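You operate a simulated robot arm through the tools that you are given. There is no shell and no other tool.

You are at the controls of a simulated robot arm. One attempt, no reset.

TASK
Mark the P-305 pad blue and shut it in the wooden case as the kept sample.
Fine: marked first; the marker goes back in its tube; the other pad stays unmarked.

Only the result counts: the job must be done as asked and must still hold three seconds after the hand-in. Knocking over, shifting, dropping, spilling or breaking anything else fails it.

THE ROBOT
A 6-joint arm with a two-finger gripper, fixed in place. Base frame: the origin is on the floor under the middle of its stand, x ahead of it, y to its left, z up; the work surface is at about z = 800. Units: mm, degrees, N and s.
It reaches about 1298 mm from its shoulder. Its first joint turns from -149.0 to 149.0 degrees. Payload 1.57 kg.
The TCP is the grasp point between the finger pads, 21 mm short of the fingertips. In the tool frame z runs along the fingers and y along their closing line. The gripper opens to 70 mm; its body begins 50 mm behind the TCP.
Orientation is that of the tool frame in the base frame, as a unit quaternion [w, x, y, z]. With the fingers straight down and closing along the base's y, the tool's x points along the base's -x, its y along +y and its z along -z.

THE INTERFACE
- The arm moves only by the tool servo_tool. Its argument "increments" is a list of rows, each an object of numbers (a shift or turn left out is 0, a gripper value left out holds the last): "tx", "ty", "tz": the shift along the tool's x, y, z in m; "wx", "wy", "wz": the turn, a rotation vector about the tool's x, y, z in degrees; "gripper": the gripper command, from -1 (shut) to 1 (fully open), values between in proportion. In form: [{"tx": .., "ty": .., "tz": .., "wx": .., "wy": .., "wz": .., "gripper": ..}, ...]. A call has 1 to 20 rows; each row shifts and turns the commanded pose from where the row before left it, along the tool's axes as they then stand. Each row takes 0.2 s and may step no farther than 50 mm and 8.6 degrees from the row before; otherwise, or with a gripper value out of range, the whole call is refused. Where a pose cannot be reached the arm comes as near as it can. A force on the tool above 40 N (or 10 N above the force at the start of the call, whichever is more), or a blocked arm, ends the call early, and 0.2 s more pass. Each finger travels about 103.7 mm/s and halts on what it meets, pressing with about 30 N; the grip force reading is that of the motor and also rises with nothing between the fingers. The clock runs only during rows and for 0.2 s after the last one: add rows that do not move to give the fingers time. The reply holds the time, the measured pose of the TCP, the force on the tool along the base axes, the opening and the grip force, in the units named above and with some noise, with the torque about the TCP (base axes, N m) and any sound that the robot's microphone picked up.
- Cameras (640 x 400 px; columns grow to the right, rows downward): "scene" is fixed at [399.5, 650.4, 1411.1]; the picture's right is [0.56, -0.83, 0.00], its down [-0.82, -0.56, -0.09] and it looks along [0.07, 0.05, -1.00] (base axes); focal length 214 px, centre (320, 200). "wrist" rides on the gripper at [79, 4, -81] in the tool frame; the picture's right is [-0.05, 1.00, 0.00], its down [-0.67, -0.04, -0.75] and it looks along [-0.74, -0.04, 0.67] (tool axes); focal length 256 px, centre (320, 200). There is no depth. A picture from a camera that has moved, and an enlarged one, comes with that camera's place and axes in the base frame and with its lens.
- grab_frame(camera): a new picture of that camera. The clock stands still meanwhile.
- lift_body(by): slides the trunk up (or, below 0, down) by that many mm; the arm rides with it, the base frame stays. It gives what a move gives, with no picture.
- zoom(camera, box): a new picture of the part [left, top, right, bottom] of that camera's present view, enlarged. The clock stands still meanwhile.
- job_done(): hands the job in; it is judged then, once.

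Nothing tells you positions but the pictures and the camera data. Unless the task says otherwise, let go and move clear before handing in.

The tools are called after "Call:" by a JSON object that holds its "name" and its "arguments". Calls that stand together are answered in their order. servo_tool: Moves the arm, as the interface text tells. Its arguments: {"type":"object","properties":{"increments":{"type":"array","items":{"type":"object","properties":{"tx":{"type":"number"},"ty":{"type":"number"},"tz":{"type":"number"},"wx":{"type":"number"},"wy":{"type":"number"},"wz":{"type":"number"},"gripper":{"type":"number"}}}}},"required":["increments"]} The other tools are called the same way: lift_body (by) moves the trunk up or down; grab_frame (camera) takes a picture; zoom (camera, box) takes an enlarged picture of a part of a camera's view; job_done () hands the job in.

At the start:

```text
time: 0.0
ee_pos: [250.2, 634.9, 1183.2]
tool_rot: [0.0, 0.0, 1.0, 0.001]
wrist_force: [0.2, -0.2, 0.2]
torque: [-0.02, -0.03, 0.01]
gripper_width: 70.1
gripper_force: 0.0
trunk travel left (down, up): [-866.0, 104.0]
```

scene: 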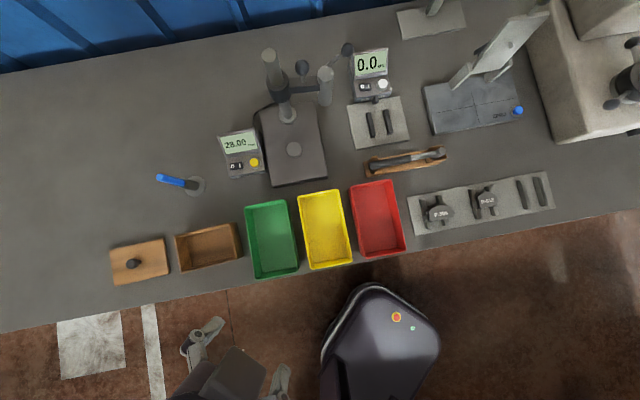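
wrist: 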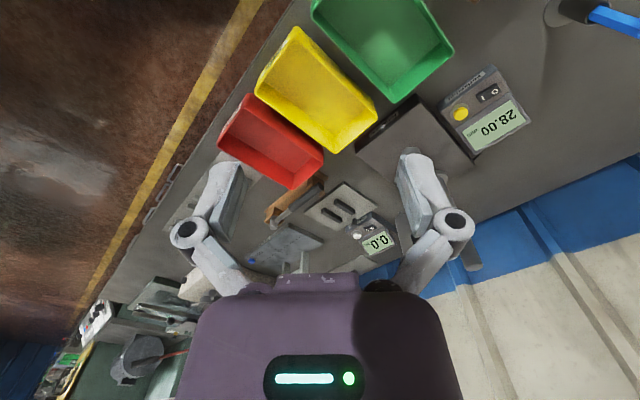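

I see a bench with a blue marker in a holder, a wooden case with its lid beside it, three coloured bins, and a rack with two dark pads at the right. I'll zoom in to identify the details first.

Call:
{"name": "zoom", "arguments": {"camera": "scene", "box": [400, 160, 560, 260]}}

Call:
{"name": "zoom", "arguments": {"camera": "scene", "box": [90, 150, 250, 300]}}

Call:
{"name": "zoom", "arguments": {"camera": "scene", "box": [340, 0, 560, 180]}}

Call:
{"name": "zoom", "arguments": {"camera": "scene", "box": [210, 30, 350, 200]}}

```text
4.00 times, centred on (480, 210) of scene
camera zoom: at [399.5, 650.4, 1411.1], right [0.56, -0.83, 0.0], down [-0.82, -0.56, -0.09], along [0.07, 0.05, -1.0], focal length 858 px, centre (-320, 160)
```

zoom: 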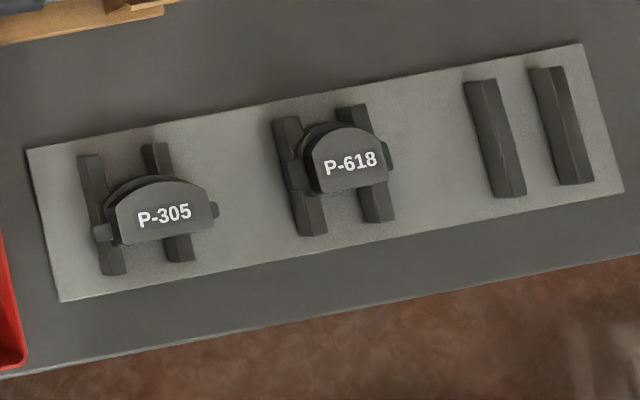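

```text
2.67 times, centred on (170, 225) of scene
camera zoom: at [399.5, 650.4, 1411.1], right [0.56, -0.83, 0.0], down [-0.82, -0.56, -0.09], along [0.07, 0.05, -1.0], focal length 572 px, centre (720, 133)
```

zoom: 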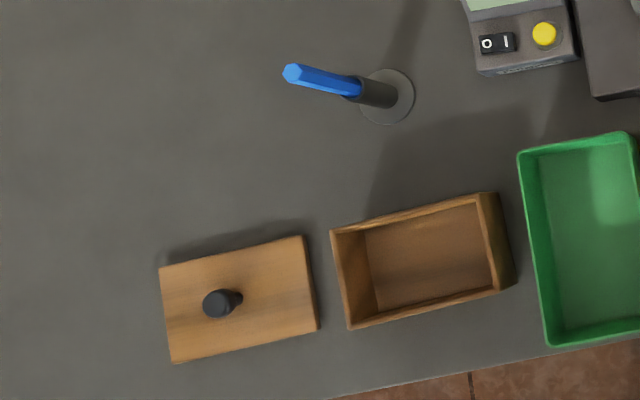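

```text
2.22 times, centred on (450, 90) of scene
camera zoom: at [399.5, 650.4, 1411.1], right [0.56, -0.83, 0.0], down [-0.82, -0.56, -0.09], along [0.07, 0.05, -1.0], focal length 477 px, centre (31, 444)
```

zoom: 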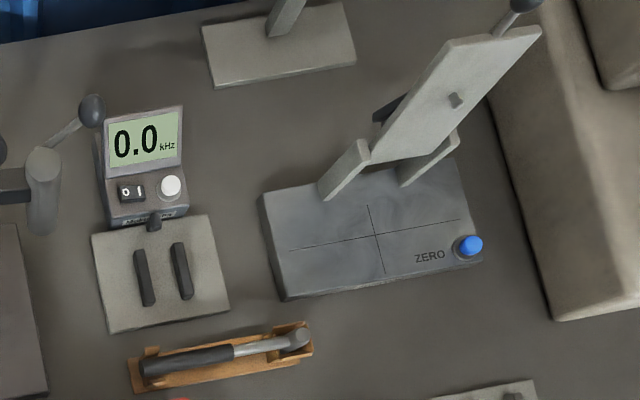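

```text
2.35 times, centred on (280, 115) of scene
camera zoom: at [399.5, 650.4, 1411.1], right [0.56, -0.83, 0.0], down [-0.82, -0.56, -0.09], along [0.07, 0.05, -1.0], focal length 505 px, centre (414, 400)
```

zoom: 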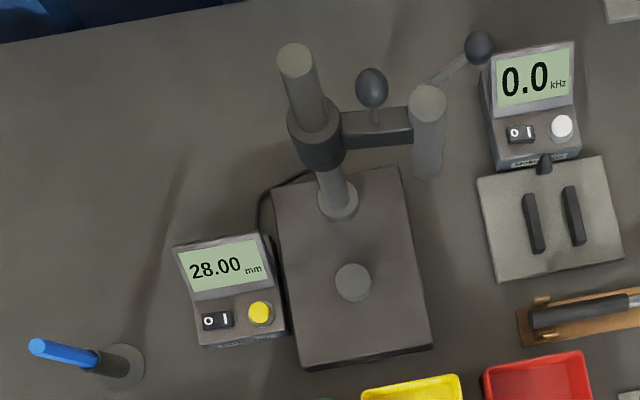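

The scene camera shows P-305 nearest the red bin and P-618 next to it. The marker stands upright in a tube at about (275, 1001), the case is at about (160, 868), and the lid is left of it. I'll move toward the marker side for close wrist views.

Call:
{"name": "servo_tool", "arguments": {"increments": [{"ty": 0.045, "tx": 0.005}, {"ty": 0.045, "tx": 0.005}, {"ty": 0.045, "tx": 0.005}, {"ty": 0.045, "tz": 0.01, "tx": 0.005}, {"ty": 0.045, "tz": 0.01}, {"ty": 0.045, "tz": 0.01}, {"ty": 0.045, "tz": 0.01}, {"tz": 0.02}, {}]}}

Call:
{"name": "grab_frame", "arguments": {"camera": "wrist"}}

Call:
{"name": "grab_frame", "arguments": {"camera": "scene"}}

```text
time: 2.0
ee_pos: [229.0, 952.4, 1183.9]
tool_rot: [0.0, 0.0, 1.0, 0.0]
wrist_force: [-0.3, 1.0, -0.9]
torque: [0.0, 0.01, 0.02]
gripper_width: 69.9
gripper_force: 0.0
out of reach, approached as far as the arm can: row 4, 5, 6, 7, 8
trunk travel left (down, up): [-866.0, 104.0]
```

```text
taken
camera wrist: at [150.1, 956.8, 1264.5], right [0.05, 1.0, 0.0], down [0.67, -0.04, 0.75], along [0.74, -0.04, -0.67], focal length 256 px, centre (320, 200)
```

wrist: 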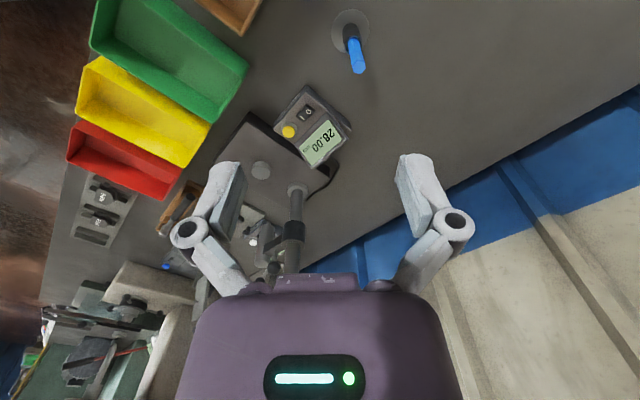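

```text
taken
```

scene: 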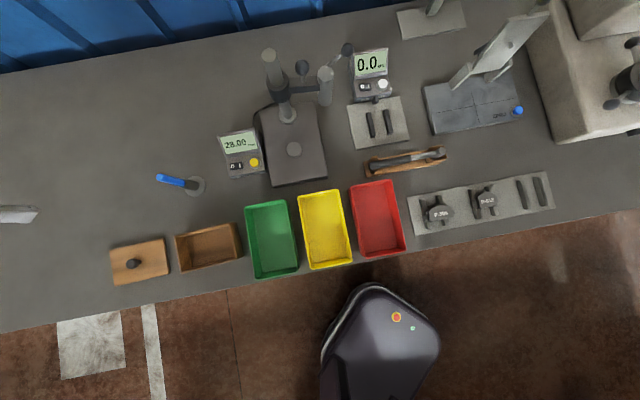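

The arm is near its reach limit at this height, so I'll come down while staying back from the marker and then look closer.

Call:
{"name": "servo_tool", "arguments": {"increments": [{"ty": -0.02, "tz": 0.04}, {"tz": 0.04}, {"tz": 0.03}, {}]}}

Call:
{"name": "grab_frame", "arguments": {"camera": "wrist"}}

```text
time: 3.0
ee_pos: [229.9, 932.8, 1183.6]
tool_rot: [0.0, 0.001, 1.0, 0.0]
wrist_force: [0.4, 0.7, 0.2]
torque: [0.01, 0.02, -0.01]
gripper_width: 70.0
gripper_force: 0.1
out of reach, approached as far as the arm can: row 1, 2, 3
trunk travel left (down, up): [-866.0, 104.0]
```

```text
taken
camera wrist: at [151.0, 936.9, 1264.8], right [0.05, 1.0, 0.0], down [0.67, -0.04, 0.75], along [0.74, -0.04, -0.67], focal length 256 px, centre (320, 200)
```

wrist: 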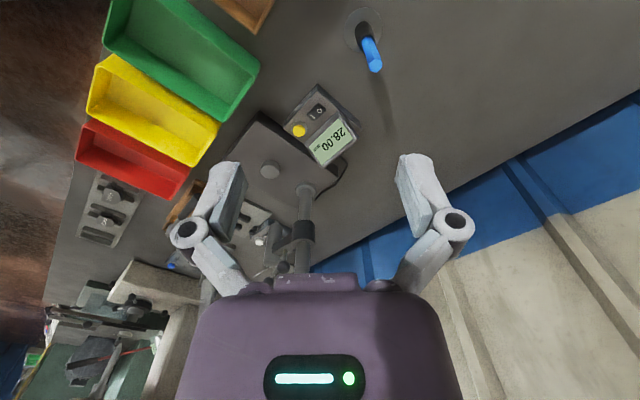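

The arm hangs from a shoulder that is too high to go lower here, so I'll bring the trunk down in steps and check the view.

Call:
{"name": "lift_body", "arguments": {"by": -100}}

Call:
{"name": "grab_frame", "arguments": {"camera": "scene"}}

Call:
{"name": "grab_frame", "arguments": {"camera": "wrist"}}

```text
time: 4.3
ee_pos: [229.1, 931.6, 1084.5]
tool_rot: [0.0, 0.0, 1.0, 0.0]
wrist_force: [-0.1, 0.5, 0.6]
torque: [-0.01, 0.02, -0.02]
gripper_width: 70.1
gripper_force: 0.1
trunk travel left (down, up): [-766.0, 204.0]
```

```text
taken
```

scene: 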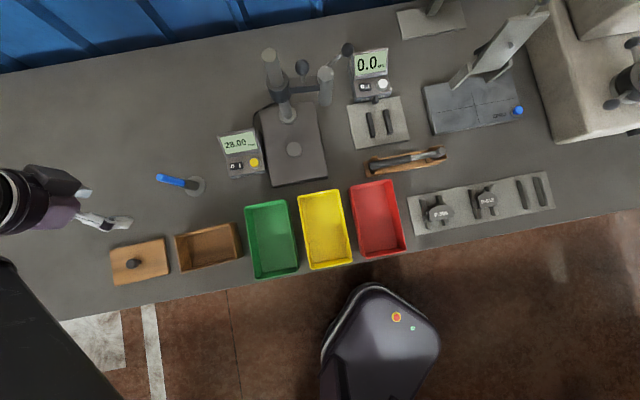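

```text
taken
camera wrist: at [151.0, 936.6, 1165.1], right [0.05, 1.0, 0.0], down [0.67, -0.04, 0.75], along [0.74, -0.04, -0.67], focal length 256 px, centre (320, 200)
```

wrist: 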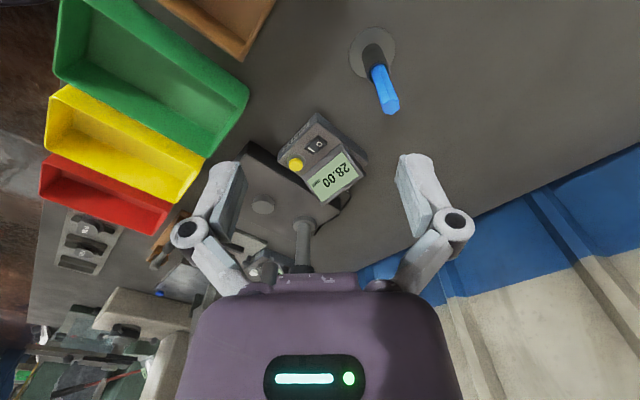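

The marker stands vertical at about (275, 998), with its top near z 933. I'll zoom in on the marker and the case from here.

Call:
{"name": "zoom", "arguments": {"camera": "wrist", "box": [330, 10, 430, 130]}}

Call:
{"name": "zoom", "arguments": {"camera": "scene", "box": [140, 160, 220, 210]}}

Call:
{"name": "zoom", "arguments": {"camera": "scene", "box": [100, 215, 250, 295]}}

```text
3.33 times, centred on (380, 70) of wrist
camera zoom: at [151.0, 936.6, 1165.1], right [0.05, 1.0, 0.0], down [0.67, -0.04, 0.75], along [0.74, -0.04, -0.67], focal length 853 px, centre (120, 633)
```

zoom: 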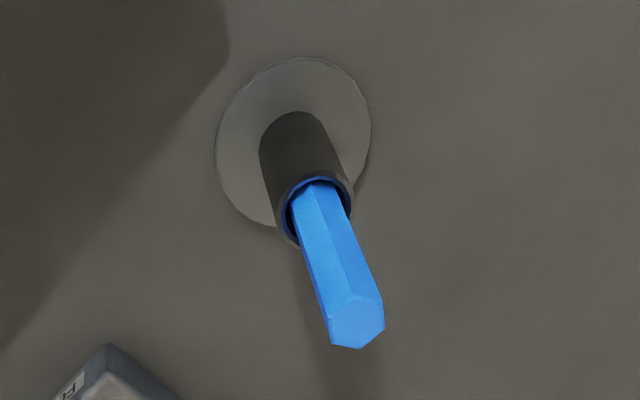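

```text
8.00 times, centred on (180, 185) of scene
camera zoom: at [399.5, 650.4, 1411.1], right [0.56, -0.83, 0.0], down [-0.82, -0.56, -0.09], along [0.07, 0.05, -1.0], focal length 1716 px, centre (1440, 320)
```

zoom: 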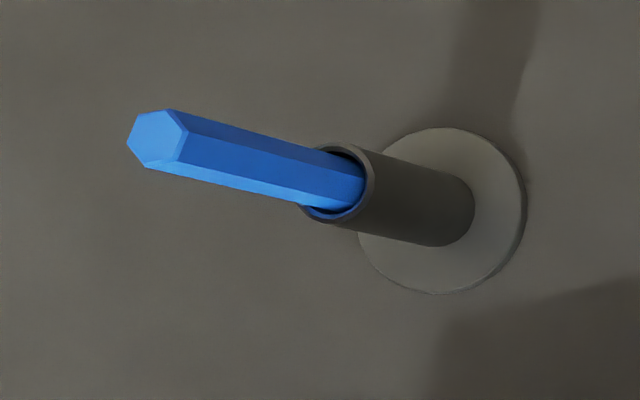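

```text
4.27 times, centred on (175, 255) of scene
camera zoom: at [399.5, 650.4, 1411.1], right [0.56, -0.83, 0.0], down [-0.82, -0.56, -0.09], along [0.07, 0.05, -1.0], focal length 915 px, centre (939, -35)
```

zoom: 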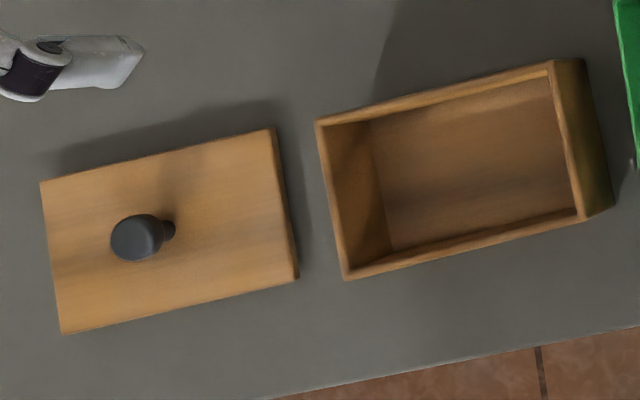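

I'll lower the trunk further for comfortable reach. First I'll raise the tool relative to the trunk, so nothing comes near the bench.

Call:
{"name": "servo_tool", "arguments": {"increments": [{"tz": -0.04}, {"tz": -0.04}, {"tz": -0.04}, {"tz": -0.04}, {}]}}

Call:
{"name": "lift_body", "arguments": {"by": -200}}

Call:
{"name": "grab_frame", "arguments": {"camera": "scene"}}

```text
time: 5.5
ee_pos: [229.9, 932.7, 1083.3]
tool_rot: [0.0, -0.001, 1.0, -0.001]
wrist_force: [-0.2, -0.3, 0.8]
torque: [0.01, 0.02, -0.02]
gripper_width: 70.2
gripper_force: 0.1
out of reach, approached as far as the arm can: row 1, 2, 3, 4
trunk travel left (down, up): [-766.0, 204.0]
```

```text
time: 7.7
ee_pos: [230.1, 932.7, 884.5]
tool_rot: [-0.001, 0.0, 1.0, 0.0]
wrist_force: [0.4, 0.3, -0.2]
torque: [0.0, -0.03, -0.03]
gripper_width: 69.8
gripper_force: 0.3
trunk travel left (down, up): [-566.0, 404.0]
```

```text
taken
```

scene: 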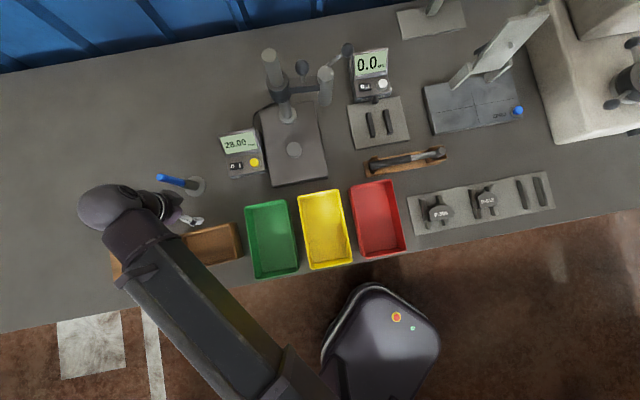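

The commanded height accumulates past the reachable limit, so raising had no effect earlier. I'll raise the tool now to clear the marker and see how it responds.

Call:
{"name": "servo_tool", "arguments": {"increments": [{"tz": -0.04}, {"tz": -0.04}, {"tz": -0.04}, {}]}}

Call:
{"name": "grab_frame", "arguments": {"camera": "wrist"}}

```text
time: 8.7
ee_pos: [229.9, 933.0, 884.8]
tool_rot: [0.0, 0.0, 1.0, 0.0]
wrist_force: [0.2, 0.4, 0.1]
torque: [0.0, -0.02, -0.03]
gripper_width: 70.2
gripper_force: 0.1
out of reach, approached as far as the arm can: row 1, 2, 3
trunk travel left (down, up): [-566.0, 404.0]
```

```text
taken
camera wrist: at [151.0, 936.7, 964.9], right [0.05, 1.0, 0.0], down [0.67, -0.04, 0.75], along [0.74, -0.04, -0.67], focal length 256 px, centre (320, 200)
```

wrist: 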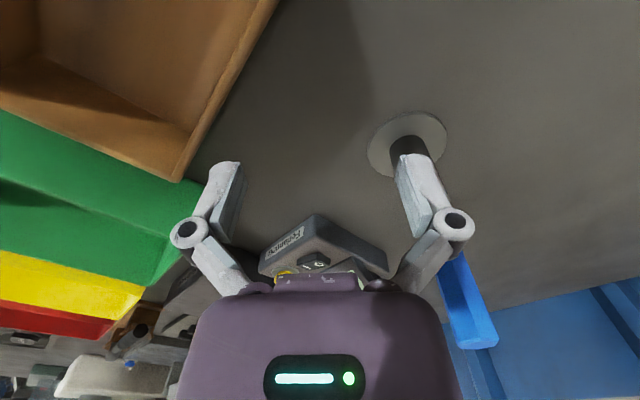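

Vertical motion seems to come only from the trunk, while the arm handles x, y and yaw. I'll raise the trunk to clear the marker, then turn the jaw to match the marker's flats.

Call:
{"name": "lift_body", "arguments": {"by": 120}}

Call:
{"name": "servo_tool", "arguments": {"increments": [{"wz": -7.5}, {"wz": -7.5}, {}]}}

Call:
{"name": "grab_frame", "arguments": {"camera": "wrist"}}

```text
time: 10.2
ee_pos: [230.2, 933.2, 1003.5]
tool_rot: [-0.001, 0.0, 1.0, -0.001]
wrist_force: [0.4, -1.0, 0.0]
torque: [-0.03, -0.02, 0.01]
gripper_width: 70.3
gripper_force: 0.1
trunk travel left (down, up): [-686.0, 284.0]
```

```text
time: 11.0
ee_pos: [229.2, 931.5, 1003.3]
tool_rot: [0.0, -0.131, 0.991, 0.001]
wrist_force: [-0.2, -0.3, -1.6]
torque: [0.01, -0.02, 0.01]
gripper_width: 70.0
gripper_force: 0.0
trunk travel left (down, up): [-686.0, 284.0]
```

```text
taken
camera wrist: at [152.7, 915.4, 1084.9], right [-0.21, 0.98, 0.0], down [0.65, 0.14, 0.75], along [0.73, 0.16, -0.67], focal length 256 px, centre (320, 200)
```

wrist: 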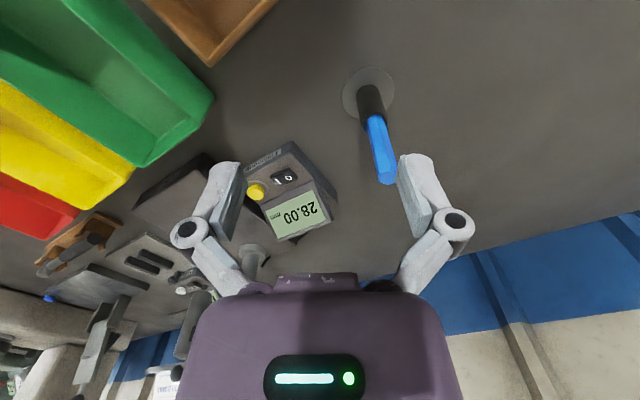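

The yaw is as commanded and the marker is where I estimated. I'll move above it at (275.5, 999) and check alignment.

Call:
{"name": "servo_tool", "arguments": {"increments": [{"tx": -0.031, "ty": 0.0266}, {"tx": -0.0312, "ty": 0.0266}, {}]}}

Call:
{"name": "grab_frame", "arguments": {"camera": "wrist"}}

Call:
{"name": "zoom", "arguments": {"camera": "scene", "box": [110, 140, 230, 215]}}

```text
time: 11.8
ee_pos: [277.7, 1001.9, 1004.3]
tool_rot: [0.0, -0.13, 0.991, 0.0]
wrist_force: [-0.1, -0.5, 0.0]
torque: [0.02, 0.01, -0.03]
gripper_width: 70.1
gripper_force: 0.0
trunk travel left (down, up): [-686.0, 284.0]
```

```text
taken
camera wrist: at [200.4, 985.6, 1085.1], right [-0.21, 0.98, 0.0], down [0.65, 0.14, 0.75], along [0.73, 0.15, -0.67], focal length 256 px, centre (320, 200)
```

wrist: 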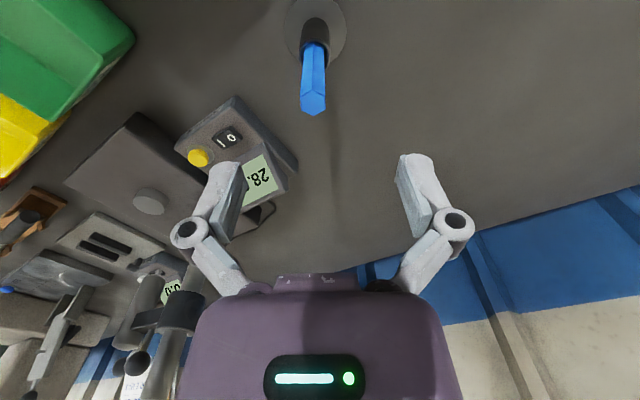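

```text
5.33 times, centred on (170, 178) of scene
camera zoom: at [399.5, 650.4, 1411.1], right [0.56, -0.83, 0.0], down [-0.82, -0.56, -0.09], along [0.07, 0.05, -1.0], focal length 1144 px, centre (1120, 320)
```

zoom: 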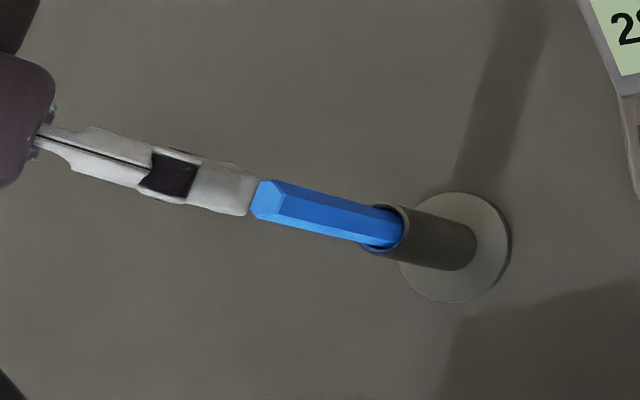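

Call:
{"name": "zoom", "arguments": {"camera": "wrist", "box": [270, 0, 370, 125]}}

```text
3.20 times, centred on (320, 62) of wrist
camera zoom: at [200.4, 985.6, 1085.1], right [-0.21, 0.98, 0.0], down [0.65, 0.14, 0.75], along [0.73, 0.15, -0.67], focal length 819 px, centre (320, 640)
```

zoom: 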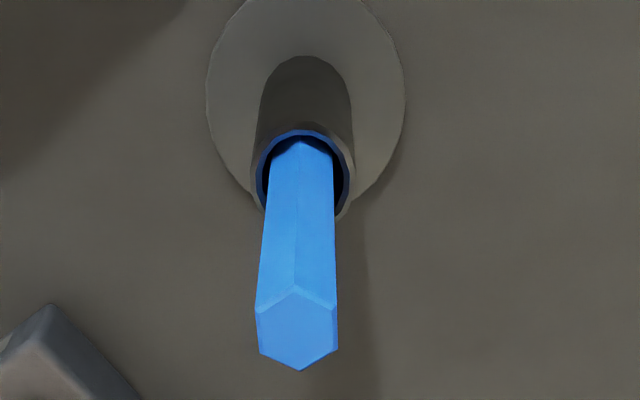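

The jaw is square to the hex flats; the marker sits about 4.5 mm to the tool's −y. I'll correct that and lower around it.

Call:
{"name": "servo_tool", "arguments": {"increments": [{"tx": 0.0015, "ty": -0.0045}, {}]}}

Call:
{"name": "lift_body", "arguments": {"by": -55}}

Call:
{"name": "grab_frame", "arguments": {"camera": "wrist"}}

```text
time: 12.4
ee_pos: [277.5, 996.7, 1004.7]
tool_rot: [0.0, -0.131, 0.991, 0.0]
wrist_force: [0.0, 0.4, 0.1]
torque: [0.02, 0.02, 0.01]
gripper_width: 70.0
gripper_force: 0.0
trunk travel left (down, up): [-686.0, 284.0]
```

```text
time: 13.4
ee_pos: [277.3, 997.0, 950.2]
tool_rot: [0.0, -0.131, 0.991, 0.0]
wrist_force: [-0.2, -0.4, -0.1]
torque: [-0.01, 0.0, -0.01]
gripper_width: 69.9
gripper_force: 0.0
trunk travel left (down, up): [-631.0, 339.0]
```

```text
taken
camera wrist: at [199.9, 980.3, 1030.1], right [-0.21, 0.98, 0.0], down [0.65, 0.14, 0.75], along [0.73, 0.15, -0.67], focal length 256 px, centre (320, 200)
```

wrist: 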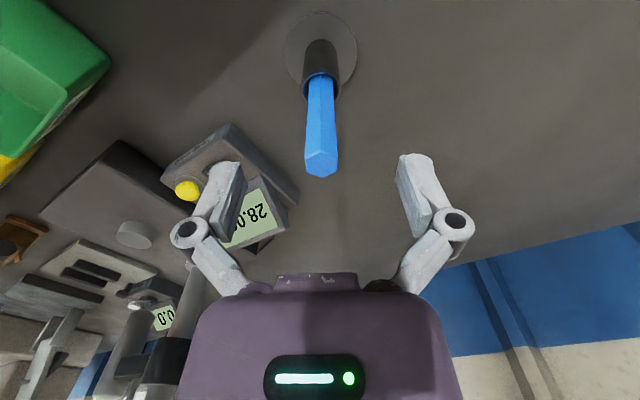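

The marker is centred between the fingers. I'll go down to a TCP height of about 902 and close.

Call:
{"name": "lift_body", "arguments": {"by": -48}}

Call:
{"name": "grab_frame", "arguments": {"camera": "wrist"}}

```text
time: 14.3
ee_pos: [278.3, 996.5, 900.7]
tool_rot: [0.0, -0.131, 0.991, 0.0]
wrist_force: [-0.2, -0.7, 0.4]
torque: [0.01, 0.01, -0.01]
gripper_width: 69.9
gripper_force: 0.0
trunk travel left (down, up): [-583.0, 387.0]
```

```text
taken
camera wrist: at [199.9, 980.3, 982.1], right [-0.21, 0.98, 0.0], down [0.65, 0.14, 0.75], along [0.73, 0.15, -0.67], focal length 256 px, centre (320, 200)
```

wrist: 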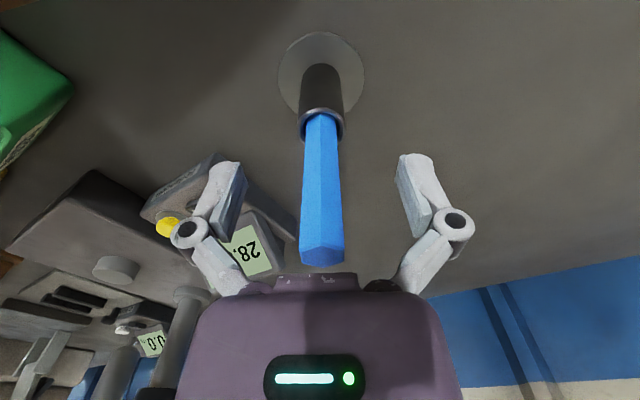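

Call:
{"name": "servo_tool", "arguments": {"increments": [{"gripper": -1}, {"gripper": -1}, {"gripper": -1}, {"gripper": -1}]}}

Call:
{"name": "grab_frame", "arguments": {"camera": "wrist"}}

```text
time: 15.3
ee_pos: [277.2, 996.5, 902.4]
tool_rot: [0.0, -0.13, 0.991, 0.0]
wrist_force: [-1.0, 1.4, 6.7]
torque: [0.05, 0.05, 0.01]
gripper_width: 13.5
gripper_force: 30.5
trunk travel left (down, up): [-583.0, 387.0]
```

```text
taken
camera wrist: at [199.7, 980.0, 982.5], right [-0.21, 0.98, 0.0], down [0.65, 0.14, 0.75], along [0.73, 0.15, -0.67], focal length 256 px, centre (320, 200)
```

wrist: 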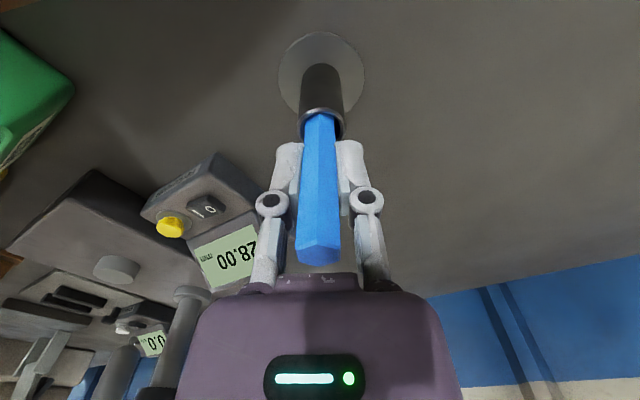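

The marker is gripped at 13.5 mm. I'll pull it straight up out of the tube and look at its tip.

Call:
{"name": "lift_body", "arguments": {"by": 60}}

Call:
{"name": "grab_frame", "arguments": {"camera": "wrist"}}

Call:
{"name": "zoom", "arguments": {"camera": "scene", "box": [110, 140, 230, 215]}}

```text
time: 16.3
ee_pos: [276.3, 996.8, 960.5]
tool_rot: [0.0, -0.13, 0.992, 0.001]
wrist_force: [0.7, -0.4, -0.6]
torque: [0.0, 0.03, 0.03]
gripper_width: 14.1
gripper_force: 30.1
trunk travel left (down, up): [-643.0, 327.0]
```

```text
taken
camera wrist: at [199.9, 980.7, 1041.7], right [-0.21, 0.98, 0.0], down [0.65, 0.14, 0.74], along [0.73, 0.15, -0.67], focal length 256 px, centre (320, 200)
```

wrist: 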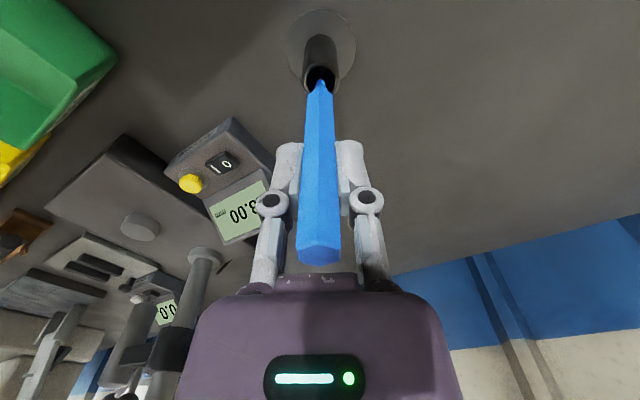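

```text
5.33 times, centred on (170, 178) of scene
camera zoom: at [399.5, 650.4, 1411.1], right [0.56, -0.83, 0.0], down [-0.82, -0.56, -0.09], along [0.07, 0.05, -1.0], focal length 1144 px, centre (1120, 320)
```

zoom: 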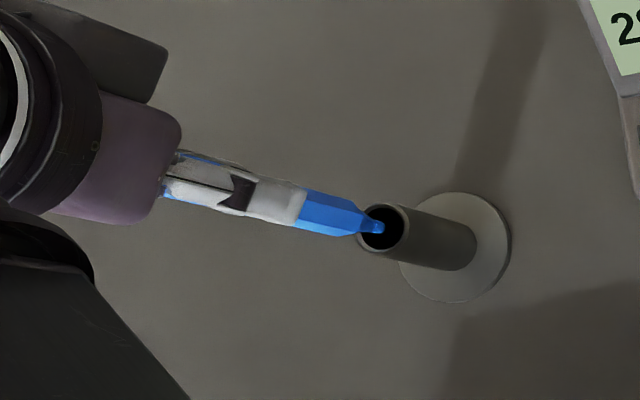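

The tip is about 95 mm below the TCP. I'll raise it clear of everything and carry it inward, at a smaller radius, over the bins toward the pads.

Call:
{"name": "lift_body", "arguments": {"by": 90}}

Call:
{"name": "servo_tool", "arguments": {"increments": [{"tx": 0.0069, "ty": -0.0408}, {"tx": 0.0069, "ty": -0.0408}, {"tx": 0.0069, "ty": -0.0408}, {"tx": 0.0069, "ty": -0.0408}, {"tx": 0.0069, "ty": -0.0408}, {"tx": 0.0069, "ty": -0.0408}, {}]}}

Call:
{"name": "grab_frame", "arguments": {"camera": "scene"}}

Call:
{"name": "grab_frame", "arguments": {"camera": "wrist"}}

```text
time: 17.5
ee_pos: [277.5, 996.7, 1051.5]
tool_rot: [0.001, -0.131, 0.991, 0.0]
wrist_force: [-0.3, 0.6, 0.3]
torque: [0.02, -0.02, -0.01]
gripper_width: 14.0
gripper_force: 29.8
trunk travel left (down, up): [-733.0, 237.0]
```

```text
time: 19.1
ee_pos: [301.4, 750.4, 1051.5]
tool_rot: [0.0, -0.13, 0.991, 0.0]
wrist_force: [0.9, 0.2, -0.1]
torque: [-0.03, 0.03, -0.01]
gripper_width: 14.1
gripper_force: 29.8
trunk travel left (down, up): [-733.0, 237.0]
```

```text
taken
```

scene: 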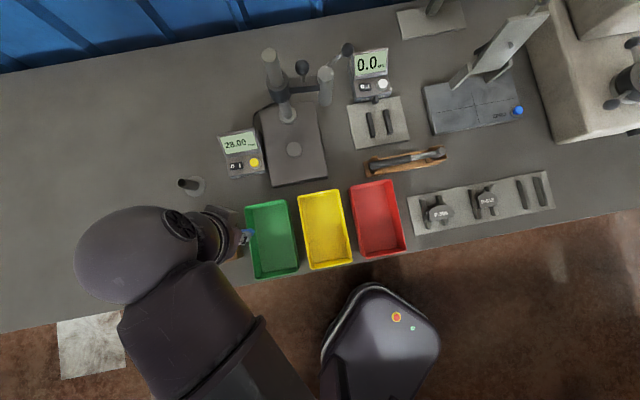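

```text
taken
camera wrist: at [223.1, 733.8, 1131.8], right [-0.21, 0.98, 0.0], down [0.65, 0.14, 0.74], along [0.73, 0.15, -0.67], focal length 256 px, centre (320, 200)
```

wrist: 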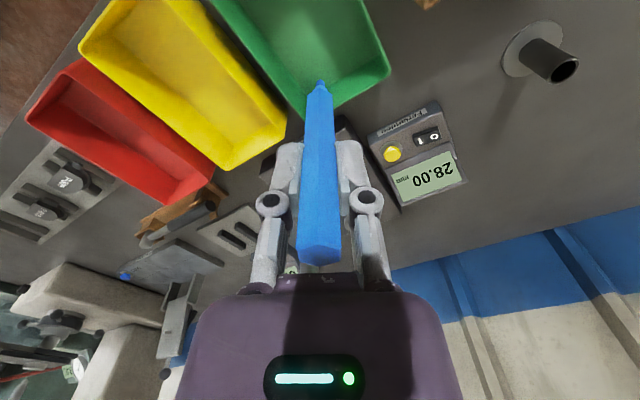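

The marker is held securely. Next I'll go to (450, 550) at the same height.

Call:
{"name": "servo_tool", "arguments": {"increments": [{"tx": -0.0155, "ty": -0.0387}, {"tx": -0.0155, "ty": -0.0387}, {"tx": -0.0155, "ty": -0.0387}, {"tx": -0.0155, "ty": -0.0387}, {"tx": -0.0155, "ty": -0.0387}, {"tx": -0.0155, "ty": -0.0387}, {}]}}

Call:
{"name": "grab_frame", "arguments": {"camera": "scene"}}

Call:
{"name": "grab_frame", "arguments": {"camera": "wrist"}}

```text
time: 20.7
ee_pos: [451.1, 547.5, 1049.8]
tool_rot: [0.0, -0.131, 0.991, -0.001]
wrist_force: [0.6, 0.2, -0.2]
torque: [0.01, -0.03, 0.01]
gripper_width: 13.8
gripper_force: 29.5
trunk travel left (down, up): [-733.0, 237.0]
```

```text
taken
```

scene: 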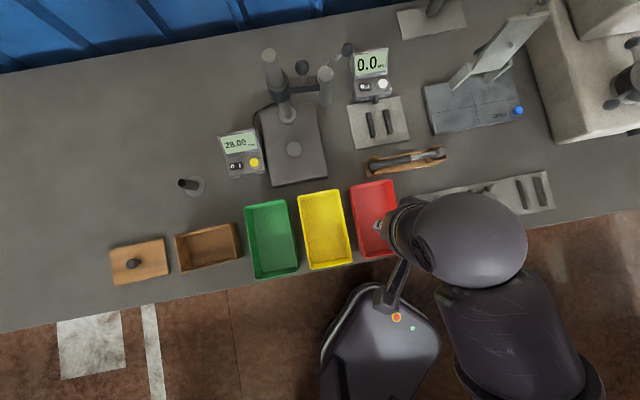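

```text
taken
camera wrist: at [373.2, 530.9, 1132.0], right [-0.21, 0.98, 0.0], down [0.65, 0.14, 0.74], along [0.73, 0.15, -0.67], focal length 256 px, centre (320, 200)
```

wrist: 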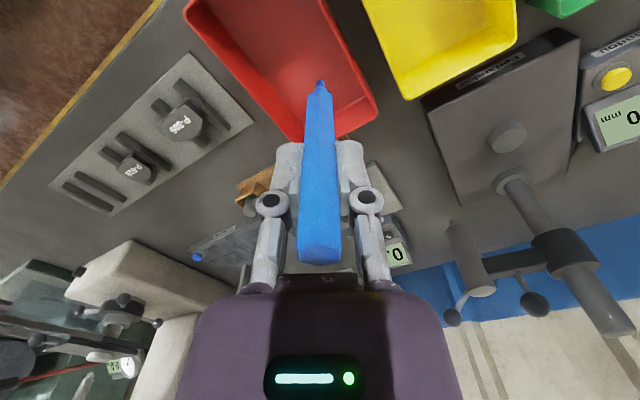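

Call:
{"name": "zoom", "arguments": {"camera": "wrist", "box": [60, 50, 260, 220]}}

```text
2.35 times, centred on (160, 135) of wrist
camera zoom: at [373.2, 530.9, 1132.0], right [-0.21, 0.98, 0.0], down [0.65, 0.14, 0.74], along [0.73, 0.15, -0.67], focal length 602 px, centre (696, 353)
```

zoom: 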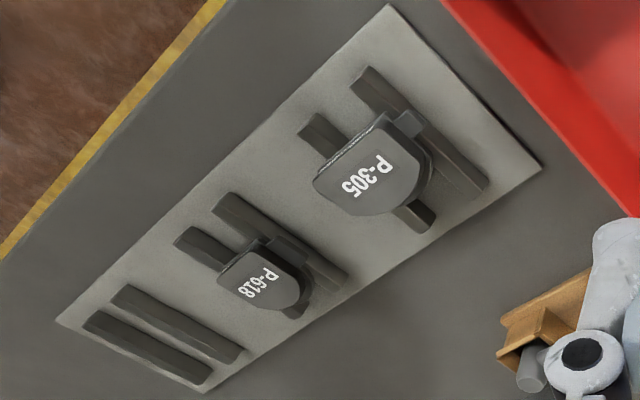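

P-305's top face is at about (591, 390, 835). I'll move the marker over it, still high, and look closely.

Call:
{"name": "servo_tool", "arguments": {"increments": [{"tx": -0.0189, "ty": -0.0378}, {"tx": -0.0189, "ty": -0.0378}, {"tx": -0.0189, "ty": -0.0378}, {"tx": -0.0189, "ty": -0.0378}, {"tx": -0.0189, "ty": -0.0378}, {}]}}

Call:
{"name": "lift_body", "arguments": {"by": -60}}

Call:
{"name": "grab_frame", "arguments": {"camera": "wrist"}}

Call:
{"name": "grab_frame", "arguments": {"camera": "scene"}}

```text
time: 22.1
ee_pos: [591.2, 389.0, 1051.1]
tool_rot: [0.0, -0.13, 0.991, 0.0]
wrist_force: [-0.1, -0.1, -1.2]
torque: [0.0, 0.0, -0.01]
gripper_width: 14.1
gripper_force: 29.9
trunk travel left (down, up): [-733.0, 237.0]
```

```text
time: 23.1
ee_pos: [589.8, 390.8, 992.3]
tool_rot: [0.0, -0.131, 0.991, 0.0]
wrist_force: [-0.1, -0.3, 0.4]
torque: [-0.01, 0.0, -0.01]
gripper_width: 14.0
gripper_force: 30.2
trunk travel left (down, up): [-673.0, 297.0]
```

```text
taken
camera wrist: at [513.1, 373.2, 1072.1], right [-0.21, 0.98, 0.0], down [0.65, 0.14, 0.74], along [0.73, 0.15, -0.67], focal length 256 px, centre (320, 200)
```

wrist: 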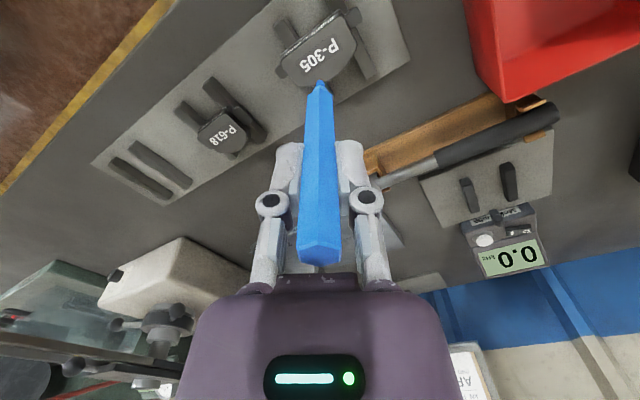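

```text
taken
```

scene: 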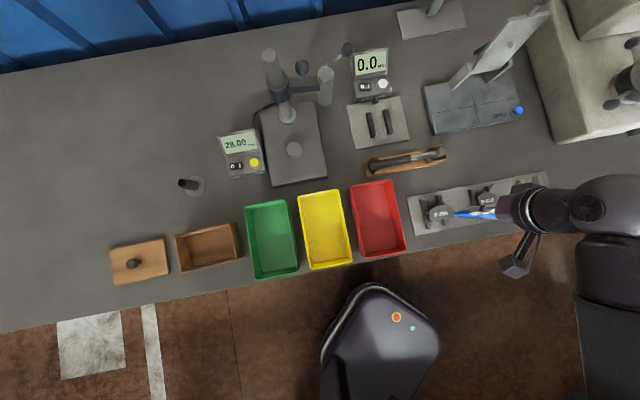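

Call:
{"name": "zoom", "arguments": {"camera": "wrist", "box": [250, 0, 400, 100]}}

Call:
{"name": "zoom", "arguments": {"camera": "scene", "box": [400, 180, 520, 250]}}

```text
4.00 times, centred on (325, 50) of wrist
camera zoom: at [513.1, 373.2, 1072.1], right [-0.21, 0.98, 0.0], down [0.65, 0.14, 0.74], along [0.73, 0.15, -0.67], focal length 1024 px, centre (300, 800)
```

zoom: 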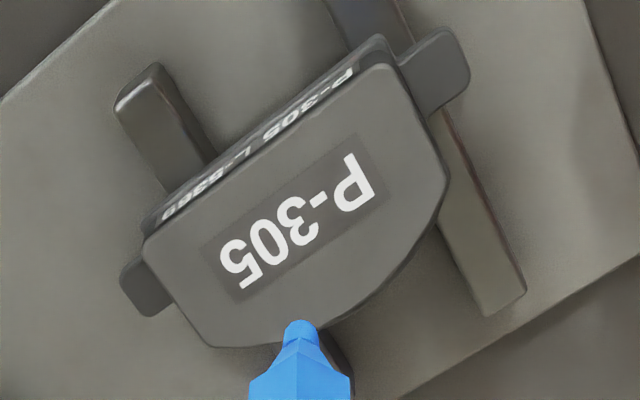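

```text
5.33 times, centred on (460, 215) of scene
camera zoom: at [399.5, 650.4, 1411.1], right [0.56, -0.83, 0.0], down [-0.82, -0.56, -0.09], along [0.07, 0.05, -1.0], focal length 1144 px, centre (-427, 120)
```

zoom: 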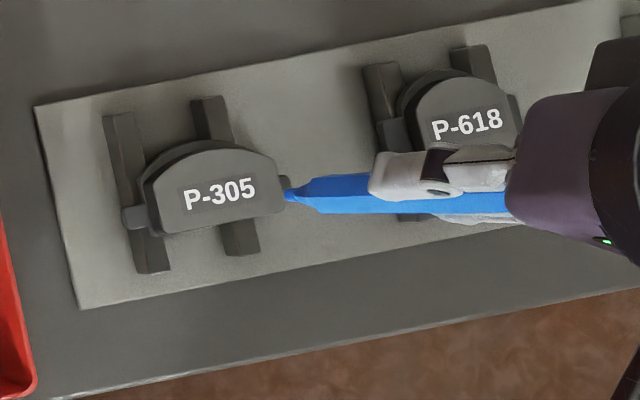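

The marker tip is nearly over the centre of P-305's label face. I'll shift a little to the plain area beside the text and lower partway.

Call:
{"name": "servo_tool", "arguments": {"increments": [{"tx": -0.0109, "ty": 0.0052}, {}]}}

Call:
{"name": "lift_body", "arguments": {"by": -45}}

Call:
{"name": "grab_frame", "arguments": {"camera": "wrist"}}

Call:
{"name": "zoom", "arguments": {"camera": "wrist", "box": [250, 0, 400, 100]}}

Call:
{"name": "zoom", "arguments": {"camera": "scene", "box": [400, 180, 520, 250]}}

```text
time: 23.7
ee_pos: [600.6, 397.9, 991.3]
tool_rot: [0.001, -0.131, 0.991, 0.0]
wrist_force: [-0.3, -0.1, -0.7]
torque: [0.02, 0.01, -0.02]
gripper_width: 14.0
gripper_force: 29.8
trunk travel left (down, up): [-673.0, 297.0]
```

```text
time: 24.6
ee_pos: [599.6, 397.6, 946.1]
tool_rot: [0.0, -0.131, 0.991, 0.0]
wrist_force: [0.3, -0.5, -0.1]
torque: [-0.02, 0.01, 0.02]
gripper_width: 14.0
gripper_force: 30.1
trunk travel left (down, up): [-628.0, 342.0]
```

```text
taken
camera wrist: at [522.3, 380.8, 1027.0], right [-0.21, 0.98, 0.0], down [0.65, 0.14, 0.74], along [0.73, 0.15, -0.67], focal length 256 px, centre (320, 200)
```

wrist: 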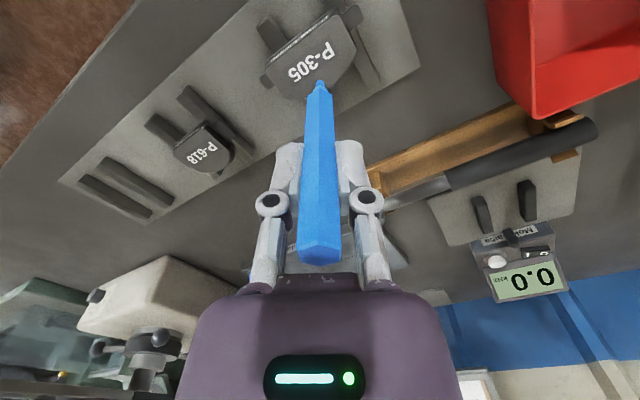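

```text
4.00 times, centred on (325, 50) of wrist
camera zoom: at [522.3, 380.8, 1027.0], right [-0.21, 0.98, 0.0], down [0.65, 0.14, 0.74], along [0.73, 0.15, -0.67], focal length 1024 px, centre (300, 800)
```

zoom: 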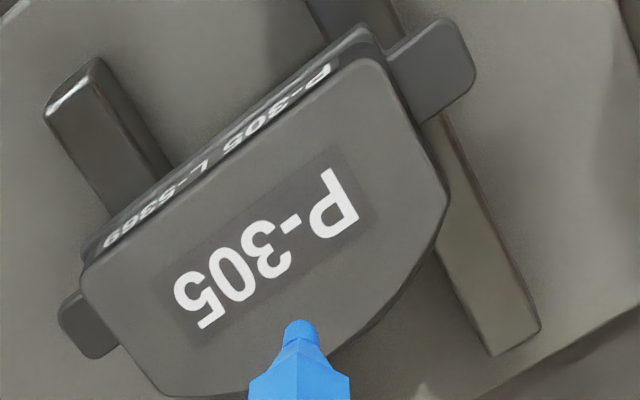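

```text
5.33 times, centred on (460, 215) of scene
camera zoom: at [399.5, 650.4, 1411.1], right [0.56, -0.83, 0.0], down [-0.82, -0.56, -0.09], along [0.07, 0.05, -1.0], focal length 1144 px, centre (-427, 120)
```

zoom: 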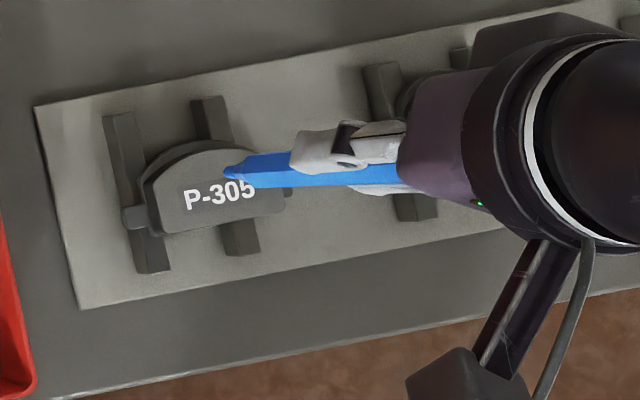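

The expected contact point is just beside the text on the plain face. I'll lower in small steps, watching the force.

Call:
{"name": "lift_body", "arguments": {"by": -9}}

Call:
{"name": "zoom", "arguments": {"camera": "wrist", "box": [250, 0, 400, 100]}}

Call:
{"name": "zoom", "arguments": {"camera": "scene", "box": [415, 190, 475, 230]}}

```text
time: 25.2
ee_pos: [600.4, 397.3, 937.7]
tool_rot: [-0.001, -0.131, 0.991, -0.001]
wrist_force: [0.1, 0.7, -1.2]
torque: [-0.01, 0.02, -0.02]
gripper_width: 13.9
gripper_force: 30.0
trunk travel left (down, up): [-619.0, 351.0]
```

```text
4.00 times, centred on (325, 50) of wrist
camera zoom: at [522.3, 380.8, 1018.0], right [-0.21, 0.98, 0.0], down [0.65, 0.14, 0.74], along [0.73, 0.15, -0.67], focal length 1024 px, centre (300, 800)
```

zoom: 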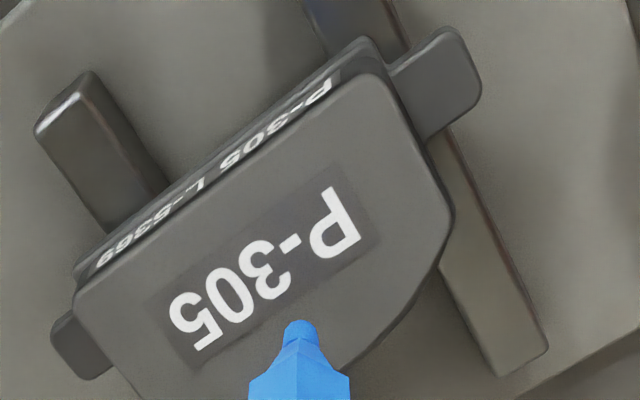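

```text
10.00 times, centred on (445, 210) of scene
camera zoom: at [399.5, 650.4, 1411.1], right [0.56, -0.83, 0.0], down [-0.82, -0.56, -0.09], along [0.07, 0.05, -1.0], focal length 2145 px, centre (-930, 100)
```

zoom: 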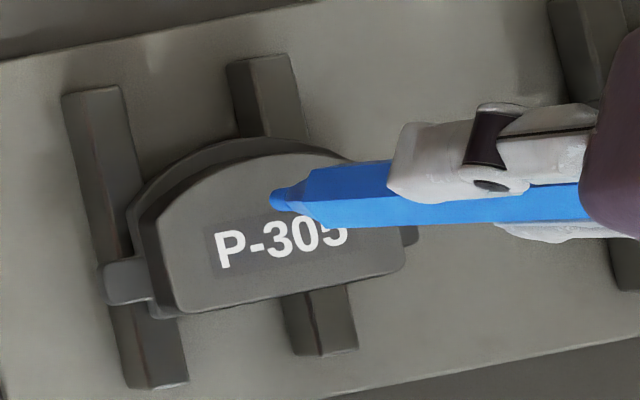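

Call:
{"name": "lift_body", "arguments": {"by": -3}}

Call:
{"name": "lift_body", "arguments": {"by": -2}}

Call:
{"name": "zoom", "arguments": {"camera": "wrist", "box": [280, 40, 360, 100]}}

Call:
{"name": "zoom", "arguments": {"camera": "scene", "box": [415, 190, 475, 230]}}

```text
time: 25.7
ee_pos: [600.3, 396.7, 934.7]
tool_rot: [0.0, -0.131, 0.991, 0.0]
wrist_force: [-0.1, 0.3, -1.3]
torque: [-0.01, -0.01, 0.0]
gripper_width: 13.8
gripper_force: 29.8
trunk travel left (down, up): [-616.0, 354.0]
```

```text
time: 26.2
ee_pos: [599.4, 396.5, 932.0]
tool_rot: [0.0, -0.131, 0.991, 0.0]
wrist_force: [0.8, 0.8, -0.4]
torque: [0.0, 0.03, 0.01]
gripper_width: 14.1
gripper_force: 29.8
trunk travel left (down, up): [-614.0, 356.0]
```

```text
6.67 times, centred on (320, 70) of wrist
camera zoom: at [522.3, 380.8, 1013.0], right [-0.21, 0.98, 0.0], down [0.65, 0.14, 0.74], along [0.73, 0.15, -0.67], focal length 1707 px, centre (320, 1067)
```

zoom: 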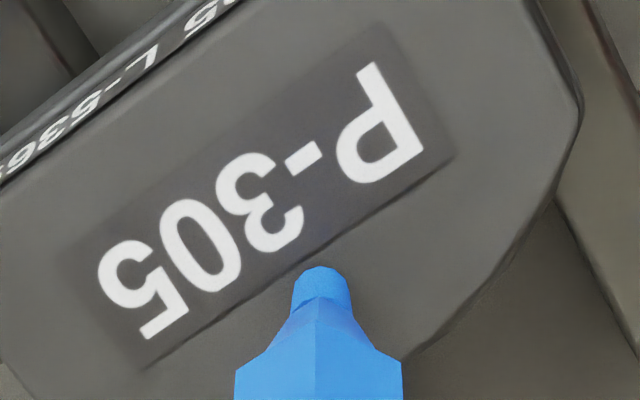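

```text
10.00 times, centred on (445, 210) of scene
camera zoom: at [399.5, 650.4, 1411.1], right [0.56, -0.83, 0.0], down [-0.82, -0.56, -0.09], along [0.07, 0.05, -1.0], focal length 2145 px, centre (-930, 100)
```

zoom: 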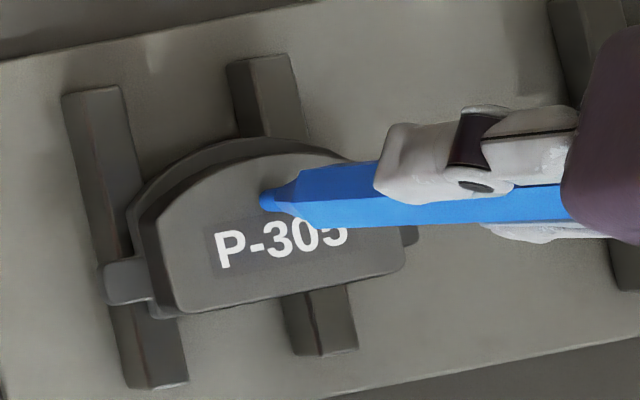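

Call:
{"name": "lift_body", "arguments": {"by": -2}}

Call:
{"name": "lift_body", "arguments": {"by": -1.5}}

Call:
{"name": "zoom", "arguments": {"camera": "scene", "box": [415, 190, 475, 230]}}

Call:
{"name": "zoom", "arguments": {"camera": "wrist", "box": [280, 40, 360, 100]}}

```text
time: 26.7
ee_pos: [598.0, 397.0, 931.5]
tool_rot: [0.001, -0.13, 0.991, -0.001]
wrist_force: [3.2, 1.8, 22.0]
torque: [0.14, -0.39, 0.03]
gripper_width: 14.2
gripper_force: 30.4
trunk travel left (down, up): [-612.0, 358.0]
```

```text
time: 27.2
ee_pos: [597.6, 396.1, 930.8]
tool_rot: [-0.001, -0.131, 0.991, 0.001]
wrist_force: [1.4, 1.4, 22.5]
torque: [0.04, -0.1, 0.0]
gripper_width: 14.0
gripper_force: 30.4
trunk travel left (down, up): [-610.0, 360.0]
```

```text
10.00 times, centred on (445, 210) of scene
camera zoom: at [399.5, 650.4, 1411.1], right [0.56, -0.83, 0.0], down [-0.82, -0.56, -0.09], along [0.07, 0.05, -1.0], focal length 2145 px, centre (-930, 100)
```

zoom: 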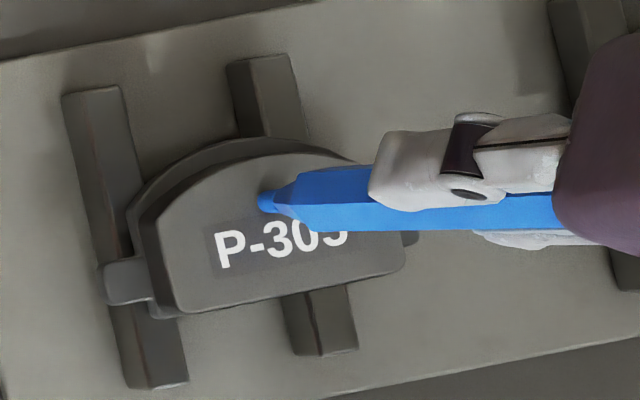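

```text
6.67 times, centred on (320, 70) of wrist
camera zoom: at [520.9, 380.0, 1010.6], right [-0.21, 0.98, 0.0], down [0.65, 0.14, 0.75], along [0.73, 0.15, -0.67], focal length 1707 px, centre (320, 1067)
```

zoom: 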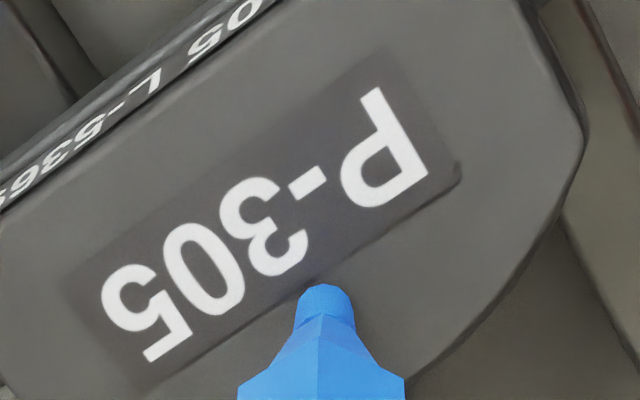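

Contact was made at about 22 N. I'll lift a few millimetres and check whether a blue mark was left.

Call:
{"name": "lift_body", "arguments": {"by": 12}}

Call:
{"name": "zoom", "arguments": {"camera": "wrist", "box": [280, 20, 380, 100]}}

Call:
{"name": "zoom", "arguments": {"camera": "scene", "box": [415, 190, 475, 230]}}

```text
time: 27.8
ee_pos: [599.6, 396.8, 940.5]
tool_rot: [0.0, -0.131, 0.991, 0.0]
wrist_force: [-0.5, 1.0, 0.5]
torque: [-0.01, -0.01, -0.01]
gripper_width: 14.3
gripper_force: 30.6
trunk travel left (down, up): [-622.0, 348.0]
```

```text
5.00 times, centred on (330, 60) of wrist
camera zoom: at [522.5, 381.0, 1021.2], right [-0.21, 0.98, 0.0], down [0.65, 0.14, 0.74], along [0.73, 0.15, -0.67], focal length 1280 px, centre (270, 900)
```

zoom: 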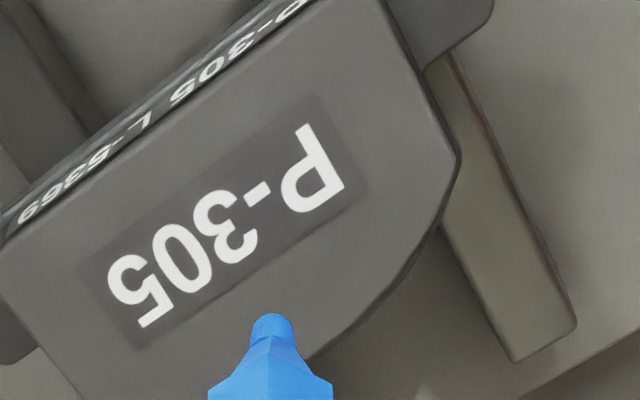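

```text
10.00 times, centred on (445, 210) of scene
camera zoom: at [399.5, 650.4, 1411.1], right [0.56, -0.83, 0.0], down [-0.82, -0.56, -0.09], along [0.07, 0.05, -1.0], focal length 2145 px, centre (-930, 100)
```

zoom: 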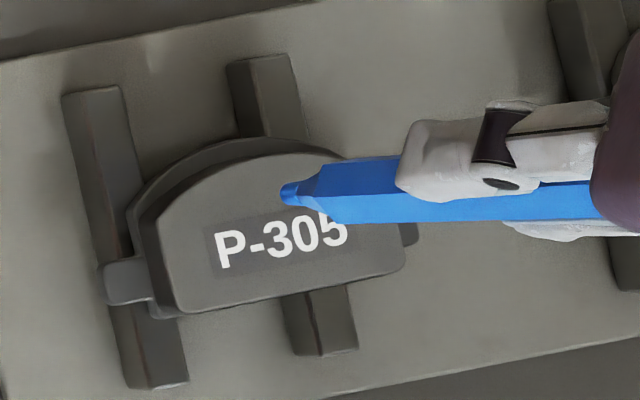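

Call:
{"name": "lift_body", "arguments": {"by": 20}}

Call:
{"name": "servo_tool", "arguments": {"increments": [{"tx": 0.01, "ty": 0.025}, {}]}}

Call:
{"name": "zoom", "arguments": {"camera": "wrist", "box": [240, 0, 400, 120]}}

Call:
{"name": "zoom", "arguments": {"camera": "scene", "box": [415, 190, 475, 230]}}

```text
time: 28.5
ee_pos: [598.8, 396.9, 960.8]
tool_rot: [0.0, -0.131, 0.991, 0.0]
wrist_force: [-0.6, 0.2, -0.1]
torque: [-0.01, 0.0, -0.03]
gripper_width: 14.2
gripper_force: 30.3
trunk travel left (down, up): [-642.0, 328.0]
```

```text
time: 29.1
ee_pos: [583.1, 420.5, 960.6]
tool_rot: [0.0, -0.131, 0.991, 0.0]
wrist_force: [0.0, 0.3, -0.7]
torque: [-0.05, -0.04, 0.0]
gripper_width: 13.8
gripper_force: 29.6
trunk travel left (down, up): [-642.0, 328.0]
```

```text
3.33 times, centred on (320, 60) of wrist
camera zoom: at [504.8, 403.8, 1041.4], right [-0.21, 0.98, 0.0], down [0.65, 0.14, 0.74], along [0.73, 0.15, -0.67], focal length 853 px, centre (320, 667)
```

zoom: 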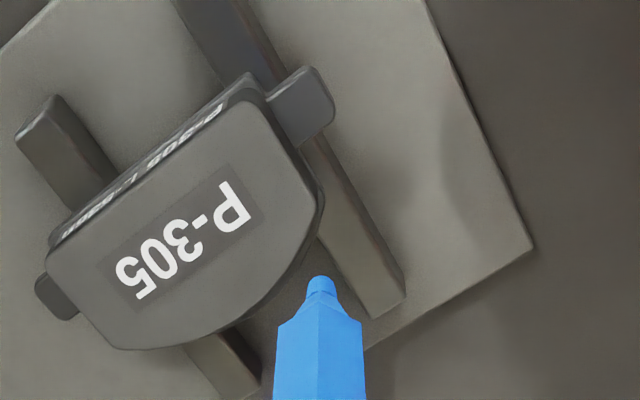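

```text
10.00 times, centred on (445, 210) of scene
camera zoom: at [399.5, 650.4, 1411.1], right [0.56, -0.83, 0.0], down [-0.82, -0.56, -0.09], along [0.07, 0.05, -1.0], focal length 2145 px, centre (-930, 100)
```

zoom: 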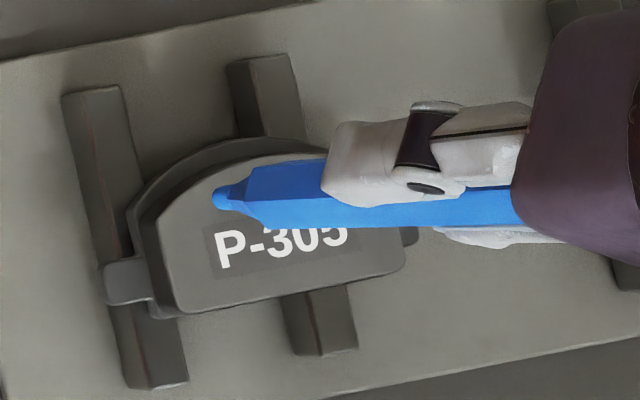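

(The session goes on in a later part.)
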